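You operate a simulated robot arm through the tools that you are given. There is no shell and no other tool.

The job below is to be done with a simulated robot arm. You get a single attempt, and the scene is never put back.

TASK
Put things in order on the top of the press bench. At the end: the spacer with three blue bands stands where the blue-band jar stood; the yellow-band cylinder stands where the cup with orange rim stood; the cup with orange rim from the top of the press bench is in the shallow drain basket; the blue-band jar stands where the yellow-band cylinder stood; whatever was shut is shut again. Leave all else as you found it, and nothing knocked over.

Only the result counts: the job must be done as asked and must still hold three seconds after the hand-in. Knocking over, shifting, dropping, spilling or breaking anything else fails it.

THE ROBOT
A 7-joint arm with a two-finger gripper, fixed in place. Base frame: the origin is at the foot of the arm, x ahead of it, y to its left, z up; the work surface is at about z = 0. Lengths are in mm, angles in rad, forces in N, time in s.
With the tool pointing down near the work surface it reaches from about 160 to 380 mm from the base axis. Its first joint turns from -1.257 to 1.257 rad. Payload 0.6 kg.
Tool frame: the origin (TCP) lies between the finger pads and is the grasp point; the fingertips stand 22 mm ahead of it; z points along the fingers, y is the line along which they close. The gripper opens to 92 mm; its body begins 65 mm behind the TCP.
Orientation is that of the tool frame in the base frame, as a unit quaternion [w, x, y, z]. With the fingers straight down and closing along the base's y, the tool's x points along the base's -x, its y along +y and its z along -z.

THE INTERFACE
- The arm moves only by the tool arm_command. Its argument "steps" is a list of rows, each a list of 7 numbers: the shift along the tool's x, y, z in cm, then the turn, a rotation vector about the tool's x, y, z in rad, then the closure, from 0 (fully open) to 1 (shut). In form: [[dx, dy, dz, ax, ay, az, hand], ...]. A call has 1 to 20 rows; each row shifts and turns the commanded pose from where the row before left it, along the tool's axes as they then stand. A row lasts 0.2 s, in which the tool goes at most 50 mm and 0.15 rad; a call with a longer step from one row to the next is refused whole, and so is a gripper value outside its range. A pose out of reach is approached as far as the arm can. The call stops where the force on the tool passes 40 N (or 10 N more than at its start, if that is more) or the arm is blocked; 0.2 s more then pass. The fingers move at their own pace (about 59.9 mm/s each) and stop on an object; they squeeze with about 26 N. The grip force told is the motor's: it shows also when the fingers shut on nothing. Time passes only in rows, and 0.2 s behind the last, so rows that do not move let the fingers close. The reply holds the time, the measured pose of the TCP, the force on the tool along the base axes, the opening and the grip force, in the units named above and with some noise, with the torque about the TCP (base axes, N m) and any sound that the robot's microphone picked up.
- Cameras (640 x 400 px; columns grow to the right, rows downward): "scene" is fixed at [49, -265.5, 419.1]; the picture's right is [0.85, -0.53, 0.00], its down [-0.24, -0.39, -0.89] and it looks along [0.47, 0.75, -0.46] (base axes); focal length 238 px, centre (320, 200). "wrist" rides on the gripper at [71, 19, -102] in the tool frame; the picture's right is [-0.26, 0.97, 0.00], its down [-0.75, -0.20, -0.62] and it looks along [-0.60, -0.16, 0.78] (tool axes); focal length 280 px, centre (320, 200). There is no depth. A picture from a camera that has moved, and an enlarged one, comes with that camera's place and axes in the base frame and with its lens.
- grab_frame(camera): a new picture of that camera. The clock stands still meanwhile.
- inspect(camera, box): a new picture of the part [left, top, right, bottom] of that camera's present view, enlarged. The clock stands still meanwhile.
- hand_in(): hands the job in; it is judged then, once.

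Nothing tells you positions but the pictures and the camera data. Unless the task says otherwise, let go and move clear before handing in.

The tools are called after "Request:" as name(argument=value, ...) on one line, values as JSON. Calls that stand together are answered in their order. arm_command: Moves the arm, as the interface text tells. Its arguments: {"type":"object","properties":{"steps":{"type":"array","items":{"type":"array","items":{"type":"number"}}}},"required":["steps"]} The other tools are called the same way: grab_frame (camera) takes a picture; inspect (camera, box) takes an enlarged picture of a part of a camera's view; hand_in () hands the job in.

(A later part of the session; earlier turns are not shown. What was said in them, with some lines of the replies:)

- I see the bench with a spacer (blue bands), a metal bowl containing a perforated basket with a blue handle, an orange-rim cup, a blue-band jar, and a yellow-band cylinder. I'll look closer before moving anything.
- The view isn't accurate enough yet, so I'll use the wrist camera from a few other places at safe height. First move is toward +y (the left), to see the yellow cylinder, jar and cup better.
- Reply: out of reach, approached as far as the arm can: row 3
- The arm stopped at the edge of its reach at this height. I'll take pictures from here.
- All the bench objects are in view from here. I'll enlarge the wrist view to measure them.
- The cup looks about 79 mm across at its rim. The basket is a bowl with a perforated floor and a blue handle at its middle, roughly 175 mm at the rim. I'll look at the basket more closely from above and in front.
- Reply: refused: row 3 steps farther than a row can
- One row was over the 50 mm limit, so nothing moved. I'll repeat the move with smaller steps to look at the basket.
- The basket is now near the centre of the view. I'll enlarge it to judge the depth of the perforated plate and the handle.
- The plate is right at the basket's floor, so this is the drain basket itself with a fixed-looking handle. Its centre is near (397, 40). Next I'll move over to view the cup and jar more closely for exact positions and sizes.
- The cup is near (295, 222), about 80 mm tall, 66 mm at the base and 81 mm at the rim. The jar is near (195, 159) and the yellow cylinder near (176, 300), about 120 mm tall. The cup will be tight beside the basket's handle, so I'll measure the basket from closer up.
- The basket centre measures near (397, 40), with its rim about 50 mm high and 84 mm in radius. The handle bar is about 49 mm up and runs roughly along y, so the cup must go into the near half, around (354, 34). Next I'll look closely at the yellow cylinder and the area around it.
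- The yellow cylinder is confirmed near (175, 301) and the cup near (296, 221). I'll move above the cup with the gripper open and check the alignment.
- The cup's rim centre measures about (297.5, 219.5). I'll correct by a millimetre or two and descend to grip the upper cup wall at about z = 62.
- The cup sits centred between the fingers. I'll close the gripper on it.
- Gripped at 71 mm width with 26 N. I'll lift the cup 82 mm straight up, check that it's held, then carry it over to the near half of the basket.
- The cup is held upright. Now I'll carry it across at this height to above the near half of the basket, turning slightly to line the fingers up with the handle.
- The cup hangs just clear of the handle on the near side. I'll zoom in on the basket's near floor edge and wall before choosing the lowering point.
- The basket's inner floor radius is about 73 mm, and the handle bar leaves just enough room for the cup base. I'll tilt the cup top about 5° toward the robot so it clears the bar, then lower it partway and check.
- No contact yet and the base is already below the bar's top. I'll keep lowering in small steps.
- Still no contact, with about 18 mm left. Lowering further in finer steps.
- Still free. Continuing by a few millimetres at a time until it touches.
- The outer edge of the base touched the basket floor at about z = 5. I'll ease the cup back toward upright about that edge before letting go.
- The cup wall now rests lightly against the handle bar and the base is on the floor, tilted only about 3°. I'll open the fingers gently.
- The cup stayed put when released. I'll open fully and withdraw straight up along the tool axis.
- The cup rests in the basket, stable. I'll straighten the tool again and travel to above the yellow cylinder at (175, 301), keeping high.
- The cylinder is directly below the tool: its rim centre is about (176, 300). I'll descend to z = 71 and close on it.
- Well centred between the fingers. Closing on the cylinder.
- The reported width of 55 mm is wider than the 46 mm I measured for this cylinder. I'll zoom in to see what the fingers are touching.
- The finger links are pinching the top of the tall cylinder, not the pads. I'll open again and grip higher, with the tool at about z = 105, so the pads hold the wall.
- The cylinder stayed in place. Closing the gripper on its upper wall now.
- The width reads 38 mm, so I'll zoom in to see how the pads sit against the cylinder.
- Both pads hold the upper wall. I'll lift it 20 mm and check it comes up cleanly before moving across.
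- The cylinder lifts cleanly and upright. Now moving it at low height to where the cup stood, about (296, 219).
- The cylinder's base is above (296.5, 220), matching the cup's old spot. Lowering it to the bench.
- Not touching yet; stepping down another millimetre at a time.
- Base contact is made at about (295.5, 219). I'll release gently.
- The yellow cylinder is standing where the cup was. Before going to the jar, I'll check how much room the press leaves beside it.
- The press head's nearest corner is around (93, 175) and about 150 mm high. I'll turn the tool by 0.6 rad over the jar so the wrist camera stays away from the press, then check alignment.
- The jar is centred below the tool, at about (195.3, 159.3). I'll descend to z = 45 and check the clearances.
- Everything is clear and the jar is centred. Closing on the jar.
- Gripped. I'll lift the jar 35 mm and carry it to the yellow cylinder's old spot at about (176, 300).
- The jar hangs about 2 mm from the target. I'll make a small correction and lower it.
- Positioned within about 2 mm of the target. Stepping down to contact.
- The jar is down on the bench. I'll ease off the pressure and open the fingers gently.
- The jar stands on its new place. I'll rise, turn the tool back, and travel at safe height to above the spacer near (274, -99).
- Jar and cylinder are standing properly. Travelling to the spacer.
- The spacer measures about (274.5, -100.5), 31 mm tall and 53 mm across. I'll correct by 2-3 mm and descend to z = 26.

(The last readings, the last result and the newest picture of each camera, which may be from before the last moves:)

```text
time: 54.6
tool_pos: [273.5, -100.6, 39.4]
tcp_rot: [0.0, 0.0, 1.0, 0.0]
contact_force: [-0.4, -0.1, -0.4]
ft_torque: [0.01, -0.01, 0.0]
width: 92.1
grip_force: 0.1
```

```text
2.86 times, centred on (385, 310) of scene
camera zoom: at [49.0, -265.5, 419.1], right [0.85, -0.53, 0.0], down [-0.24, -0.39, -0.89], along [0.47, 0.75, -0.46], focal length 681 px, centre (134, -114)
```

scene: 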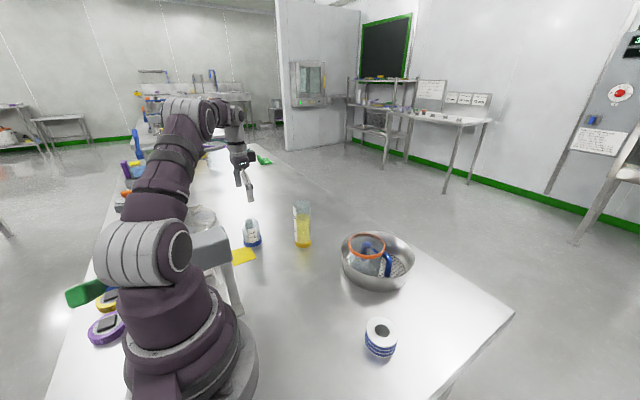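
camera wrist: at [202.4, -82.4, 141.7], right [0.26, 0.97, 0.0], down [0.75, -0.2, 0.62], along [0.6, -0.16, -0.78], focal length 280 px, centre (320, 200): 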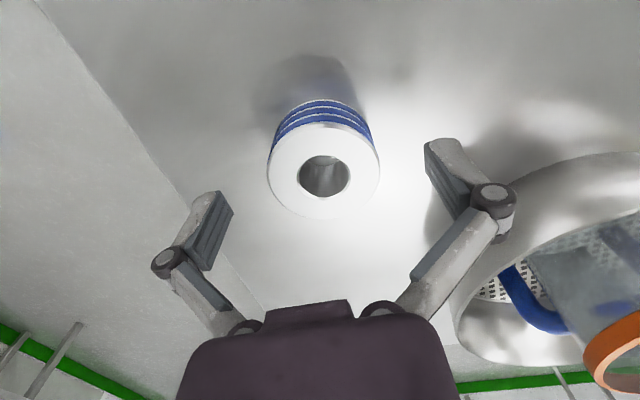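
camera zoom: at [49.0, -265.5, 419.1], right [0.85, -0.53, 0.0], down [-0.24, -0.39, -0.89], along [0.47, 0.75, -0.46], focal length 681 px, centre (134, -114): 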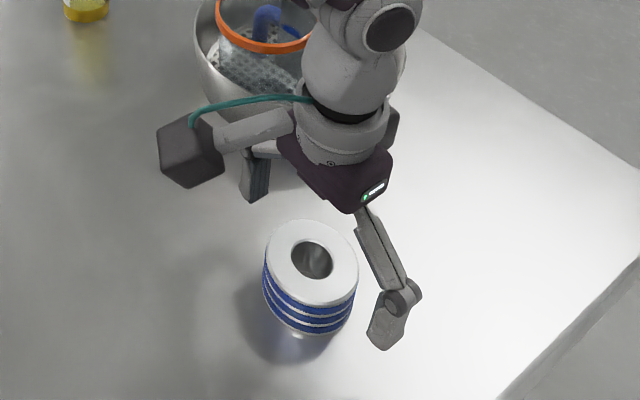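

Nearly centred. I'll shift 1 mm, go down the last 14 mm and close.

Request:
arm_command(steps=[[0, 0.12, 0.7, 0, 0, 0, 0], [0, 0, 0.65, 0, 0, 0, 0], [0, 0, 0, 0, 0, 0, 0], [0, 0, 0, 0, 0, 0, 0.3], [0, 0, 0, 0, 0, 0, 0.5], [0, 0, 0, 0, 0, 0, 1], [0, 0, 0, 0, 0, 0, 1]])

Request:
grab_frame(camera="wrist")

Request:
inspect(camera="scene", box=[320, 240, 450, 380])

```text
time: 56.2
tool_pos: [272.6, -99.5, 27.7]
tcp_rot: [0.0, -0.001, 1.0, 0.0]
contact_force: [-1.1, 0.4, 4.3]
ft_torque: [0.03, 0.04, -0.02]
width: 53.6
grip_force: 26.2
```

```text
taken
camera wrist: at [202.3, -81.2, 129.2], right [0.26, 0.97, 0.0], down [0.75, -0.2, 0.62], along [0.6, -0.16, -0.78], focal length 280 px, centre (320, 200)
```

wrist: 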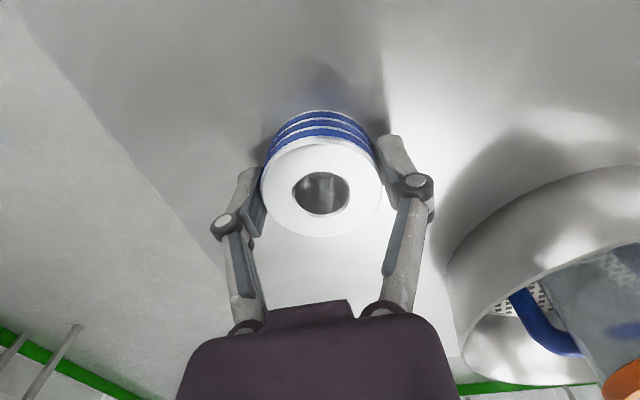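

```text
2.86 times, centred on (385, 310) of scene
camera zoom: at [49.0, -265.5, 419.1], right [0.85, -0.53, 0.0], down [-0.24, -0.39, -0.89], along [0.47, 0.75, -0.46], focal length 681 px, centre (134, -114)
```

zoom: 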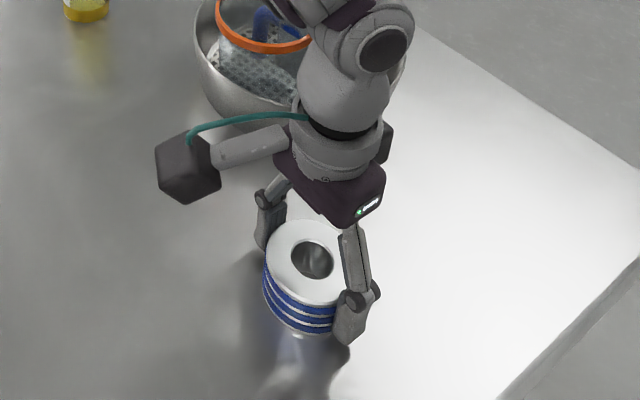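

Gripped at 53.6 mm. I'll lift the spacer 40 mm and check before carrying it.

Request:
arm_command(steps=[[0, 0, -0.5, 0, 0, 0, 1], [0, 0, -1.5, 0, 0, 0, 1], [0, 0, -2, 0, 0, 0, 1], [0, 0, 0, 0, 0, 0, 1]])

Request:
inspect(camera="scene", box=[320, 220, 450, 370])

Request:
grab_frame(camera="wrist")

```text
time: 57.2
tool_pos: [271.8, -99.9, 65.7]
tcp_rot: [0.001, 0.0, 1.0, 0.001]
contact_force: [-0.2, 0.2, -2.3]
ft_torque: [0.01, 0.0, -0.02]
width: 53.4
grip_force: 25.9
```

```text
2.67 times, centred on (385, 295) of scene
camera zoom: at [49.0, -265.5, 419.1], right [0.85, -0.53, 0.0], down [-0.24, -0.39, -0.89], along [0.47, 0.75, -0.46], focal length 635 px, centre (147, -53)
```

zoom: 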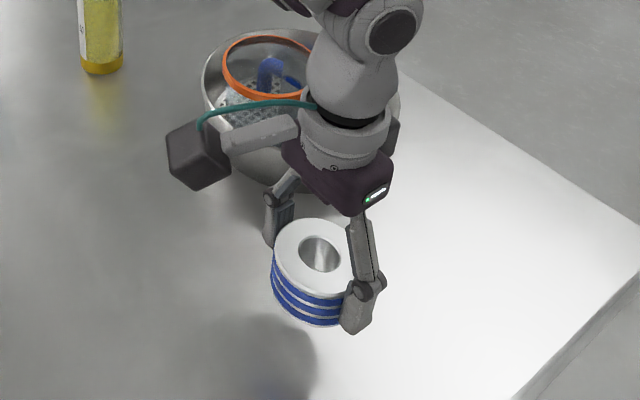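

```text
taken
camera wrist: at [201.9, -80.8, 168.6], right [0.26, 0.97, 0.0], down [0.75, -0.21, 0.62], along [0.6, -0.16, -0.78], focal length 280 px, centre (320, 200)
```

wrist: 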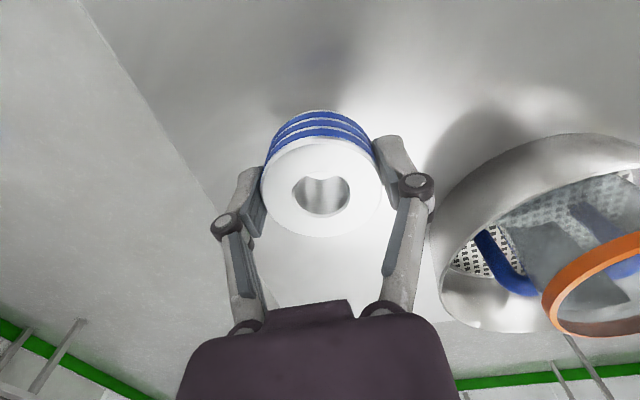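

The spacer is held level. Now carrying it to the jar's old spot at about (195, 159.5), turning the tool on the way to keep the camera away from the press.

Request:
arm_command(steps=[[0.6, 2.0, 0, 0, 0, 0, 1], [1.2, 4.0, 0, 0, 0, 0, 1], [1.2, 4.0, 0, 0, 0, 0, 1], [0, 0, 0, 0, 0, 0.15, 1], [0, 0, 0, 0, 0, 0.15, 1], [0, 0, 0, 0, 0, 0.15, 1], [0, 0, 0, 0, 0, 0.15, 1], [2.2, 1.78, 0, 0, 0, 0, 1], [2.7, 2.18, 0, 0, 0, 0, 1], [2.7, 2.18, 0, 0, 0, 0, 1], [2.7, 2.18, 0, 0, 0, 0, 1], [1.68, 1.36, 0, 0, 0, 0, 1], [1.0, 0.81, 0, 0, 0, 0, 1], [0, 0, 0, 0, 0, 0, 1]])

Request:
grab_frame(camera="wrist")

Request:
inspect(camera="scene", box=[210, 190, 330, 310])

```text
time: 60.2
tool_pos: [196.1, 160.4, 69.5]
tcp_rot: [0.0, 0.296, 0.955, 0.0]
contact_force: [0.2, 0.6, -2.0]
ft_torque: [0.01, 0.02, -0.01]
width: 53.5
grip_force: 25.7
```

```text
taken
camera wrist: at [147.7, 216.3, 170.5], right [0.76, 0.65, 0.0], down [0.51, -0.59, 0.62], along [0.41, -0.48, -0.78], focal length 280 px, centre (320, 200)
```

wrist: 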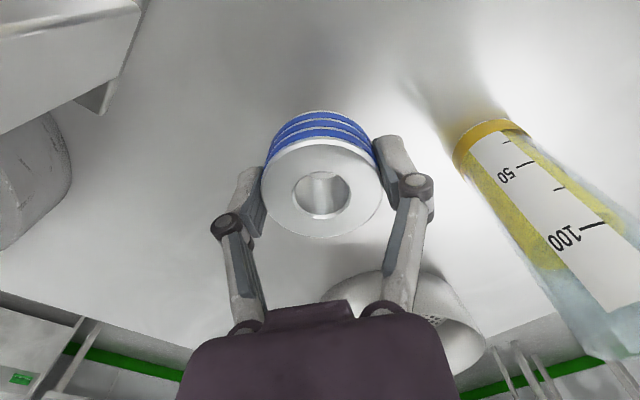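

```text
3.33 times, centred on (270, 250) of scene
camera zoom: at [49.0, -265.5, 419.1], right [0.85, -0.53, 0.0], down [-0.24, -0.39, -0.89], along [0.47, 0.75, -0.46], focal length 794 px, centre (487, 33)
```

zoom: 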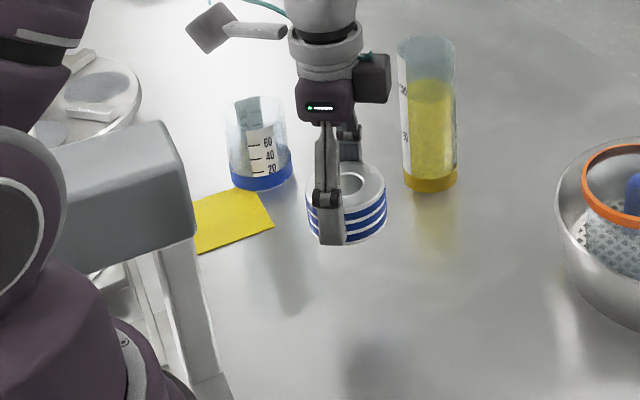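

The spacer hangs within about a millimetre of the jar's old position. Lowering it in place.

Request:
arm_command(steps=[[0, 0, 1, 0, 0, 0, 1], [0, 0, 1.3, 0, 0, 0, 1], [0, 0, 1, 0, 0, 0, 1], [0, 0, 0.5, 0, 0, 0, 1], [0, 0, 0, 0, 0, 0, 1]])

Request:
inspect(camera="scene", box=[210, 190, 330, 310])

Request:
grab_frame(camera="wrist")

```text
time: 61.4
tool_pos: [195.2, 161.0, 29.9]
tcp_rot: [0.0, 0.295, 0.956, -0.001]
contact_force: [-0.2, -0.1, -1.8]
ft_torque: [0.03, 0.03, -0.03]
width: 53.5
grip_force: 26.2
```

```text
3.33 times, centred on (270, 250) of scene
camera zoom: at [49.0, -265.5, 419.1], right [0.85, -0.53, 0.0], down [-0.24, -0.39, -0.89], along [0.47, 0.75, -0.46], focal length 794 px, centre (487, 33)
```

zoom: 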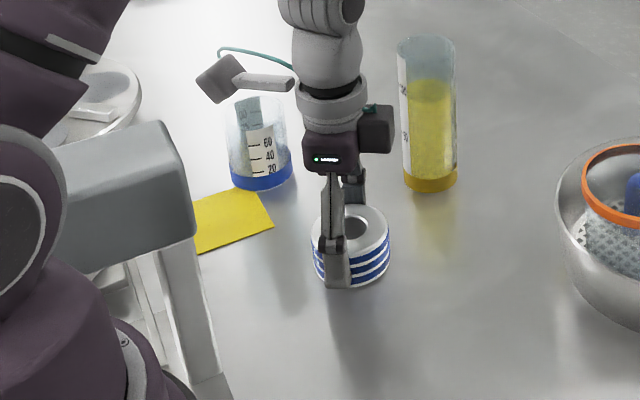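

```text
taken
camera wrist: at [147.9, 216.5, 131.6], right [0.76, 0.65, 0.0], down [0.51, -0.59, 0.62], along [0.41, -0.47, -0.78], focal length 280 px, centre (320, 200)
```

wrist: 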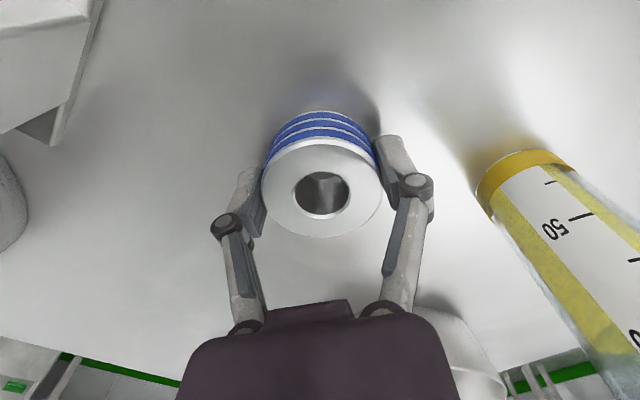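

Position checks at (196, 159.5). Stepping down to contact.

Request:
arm_command(steps=[[0, 0, 0.15, 0, 0, 0, 1], [0, 0, 0, 0, 0, 0, 1]])

Request:
arm_command(steps=[[0, 0, 0.1, 0, 0, 0, 1], [0, 0, 0, 0, 0, 0, 1]])

```text
time: 62.0
tool_pos: [194.4, 161.0, 28.8]
tcp_rot: [0.0, 0.295, 0.955, 0.0]
contact_force: [-0.1, -0.4, -2.3]
ft_torque: [0.01, -0.01, -0.02]
width: 53.2
grip_force: 26.3
```

```text
time: 62.6
tool_pos: [194.0, 159.7, 27.0]
tcp_rot: [0.0, 0.295, 0.955, 0.001]
contact_force: [-1.9, -4.3, 18.8]
ft_torque: [-0.16, 0.02, -0.06]
width: 53.6
grip_force: 26.0
```

The spacer is on the bench. I'll relieve the pressure and release it.

Request:
arm_command(steps=[[0, 0, -0.08, 0, 0, 0, 1], [0, 0, 0, 0, 0, 0, 0.4], [0, 0, 0, 0, 0, 0, 0.33], [0, 0, 0, 0, 0, 0, 0.15], [0, 0, 0, 0, 0, 0, 0], [0, 0, 0, 0, 0, 0, 0]])

Request:
inspect(camera="scene", box=[210, 190, 330, 310])

Request:
grab_frame(camera="wrist")

```text
time: 64.0
tool_pos: [195.4, 160.7, 27.9]
tcp_rot: [0.0, 0.295, 0.955, -0.001]
contact_force: [0.5, -0.4, -0.3]
ft_torque: [0.0, 0.02, -0.02]
width: 91.9
grip_force: 0.1
```

```text
3.33 times, centred on (270, 250) of scene
camera zoom: at [49.0, -265.5, 419.1], right [0.85, -0.53, 0.0], down [-0.24, -0.39, -0.89], along [0.47, 0.75, -0.46], focal length 794 px, centre (487, 33)
```

zoom: 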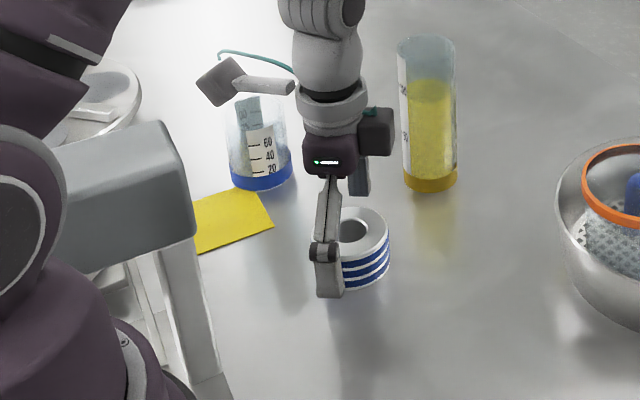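

```text
taken
camera wrist: at [147.7, 216.2, 129.8], right [0.76, 0.65, 0.0], down [0.51, -0.59, 0.62], along [0.41, -0.47, -0.78], focal length 280 px, centre (320, 200)
```

wrist: 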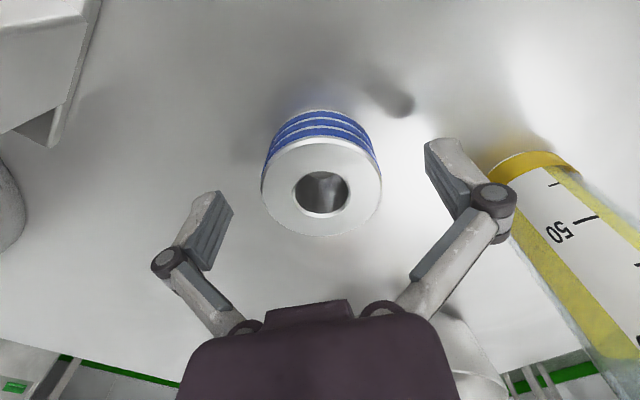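

Released. I'll rise straight up and clear, then inspect the whole bench.

Request:
arm_command(steps=[[0, 0, -1.5, 0, 0, 0, 0], [0, 0, -3, 0, 0, 0, 0], [0, 0, -4, 0, 0, 0, 0], [0, 0, -4, 0, 0, 0, 0], [0, 0, -4, 0, 0, 0, 0], [0, 0, -4, 0, 0, 0, 0], [0, 0, 0, 0, 0, -0.15, 0], [0, 0, 0, 0, 0, -0.15, 0], [0, 0, 0, 0, 0, -0.15, 0], [0, 0, 0, 0, 0, -0.15, 0], [0, 0, 0, 0, 0, 0, 0]])

Request:
grab_frame(camera="wrist")

Request:
grab_frame(camera="scene")

Request:
inspect(camera="scene", box=[320, 215, 440, 290])

Request:
inspect(camera="scene", box=[220, 180, 440, 370])

```text
time: 66.4
tool_pos: [195.9, 159.7, 232.9]
tcp_rot: [0.0, -0.001, 1.0, 0.0]
contact_force: [0.0, 0.2, 0.0]
ft_torque: [-0.02, 0.0, -0.02]
width: 92.0
grip_force: 0.1
```

```text
taken
camera wrist: at [124.4, 179.6, 334.0], right [0.26, 0.97, 0.0], down [0.75, -0.2, 0.62], along [0.6, -0.16, -0.78], focal length 280 px, centre (320, 200)
```

wrist: 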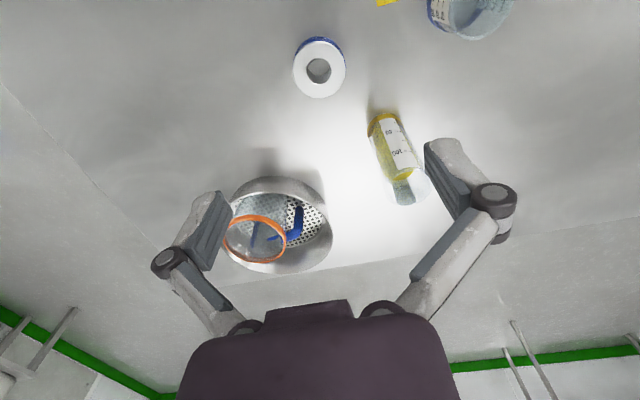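

```text
taken
```

scene: 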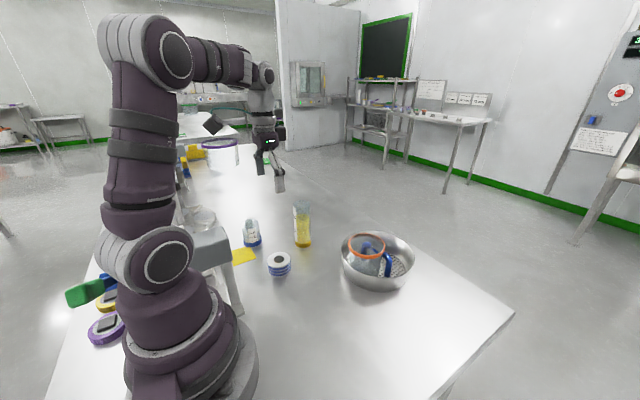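

```text
5.33 times, centred on (380, 252) of scene
camera zoom: at [49.0, -265.5, 419.1], right [0.85, -0.53, 0.0], down [-0.24, -0.39, -0.89], along [0.47, 0.75, -0.46], focal length 1271 px, centre (0, -80)
```

zoom: 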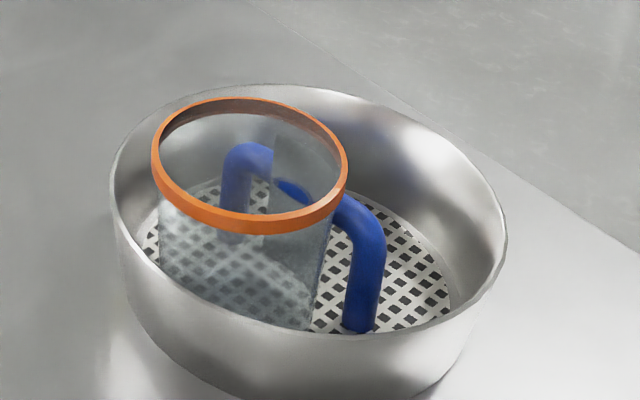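

```text
2.11 times, centred on (330, 275) of scene
camera zoom: at [49.0, -265.5, 419.1], right [0.85, -0.53, 0.0], down [-0.24, -0.39, -0.89], along [0.47, 0.75, -0.46], focal length 502 px, centre (299, 42)
```

zoom: 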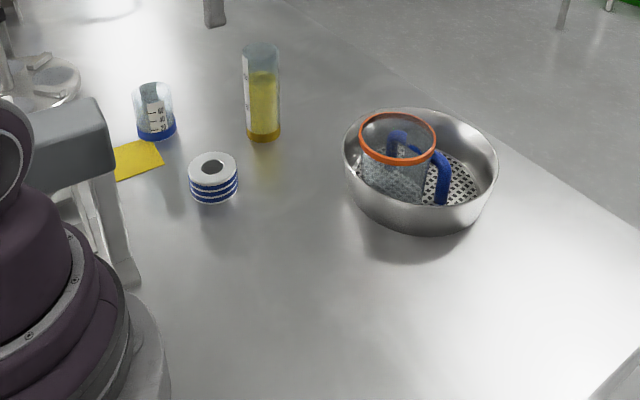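

Everything sits where intended and the basket hasn't shifted. I'll take one last close look at the cup in the basket and the jar.

Request:
inspect(camera="wrist", box=[210, 160, 350, 290])

Request:
inspect(camera="scene", box=[225, 190, 345, 290])

```text
3.08 times, centred on (280, 225) of wrist
camera zoom: at [124.4, 179.6, 334.0], right [0.26, 0.97, 0.0], down [0.75, -0.2, 0.62], along [0.6, -0.16, -0.78], focal length 863 px, centre (443, 123)
```

zoom: 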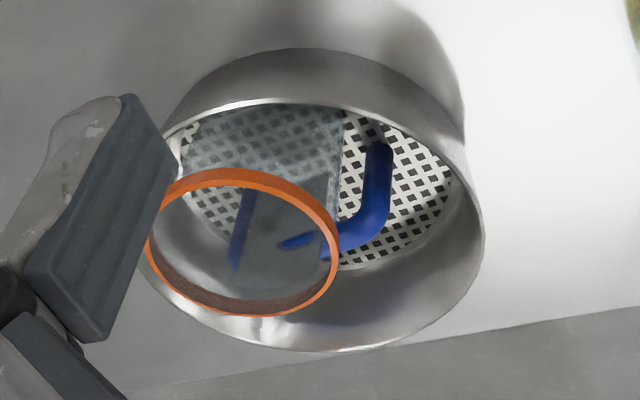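

```text
4.00 times, centred on (285, 240) of scene
camera zoom: at [49.0, -265.5, 419.1], right [0.85, -0.53, 0.0], down [-0.24, -0.39, -0.89], along [0.47, 0.75, -0.46], focal length 953 px, centre (460, 40)
```

zoom: 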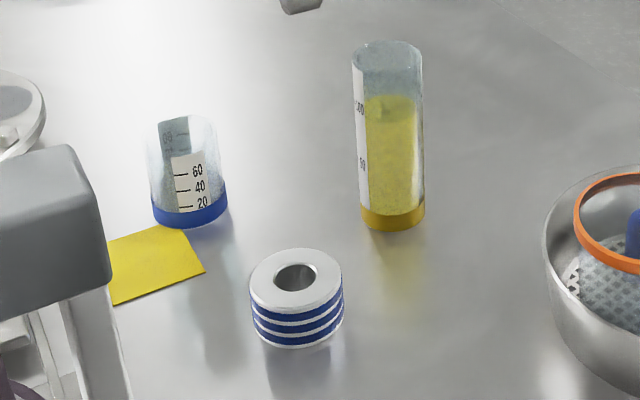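

All four objects have rested upright in their new places: the cup in the basket, the cylinder on the cup's spot, the jar on the cylinder's spot and the spacer on the jar's spot. The basket and everything else I checked look unmoved, I found nothing that needed opening or shutting, and the gripper is empty and well clear, so I'm handing in.

Request:
hand_in()

```text
The job is handed in.
```

The job is handed in; I haven't been told how it was judged. In the last pictures, everything you asked for was in place:

- **Orange-rim cup:** it sits in the near half of the shallow drain basket. It fits tightly beside the blue handle and may lean by up to about 3°. It had rested there without moving for about 45 seconds.
- **Yellow-band cylinder:** it stands where the cup stood, upright and within about 2 mm by my measurements, with no sign of a spill.
- **Blue-band jar:** it stands where the cylinder stood, within about 2 mm. Its base is wider than the cylinder's, so it may overlap the corner of the yellow sheet by a few millimetres.
- **Three-blue-band spacer:** it stands where the jar stood, within about 1 mm.

I found nothing on the bench that was shut, so nothing had to be opened or closed again. The basket and the other items I checked looked unmoved. The gripper was empty and well clear at hand-in.

My first grip on the yellow cylinder pinched its top edge between the finger links, so I let go and gripped it again at a better height. It stayed standing while I did this.
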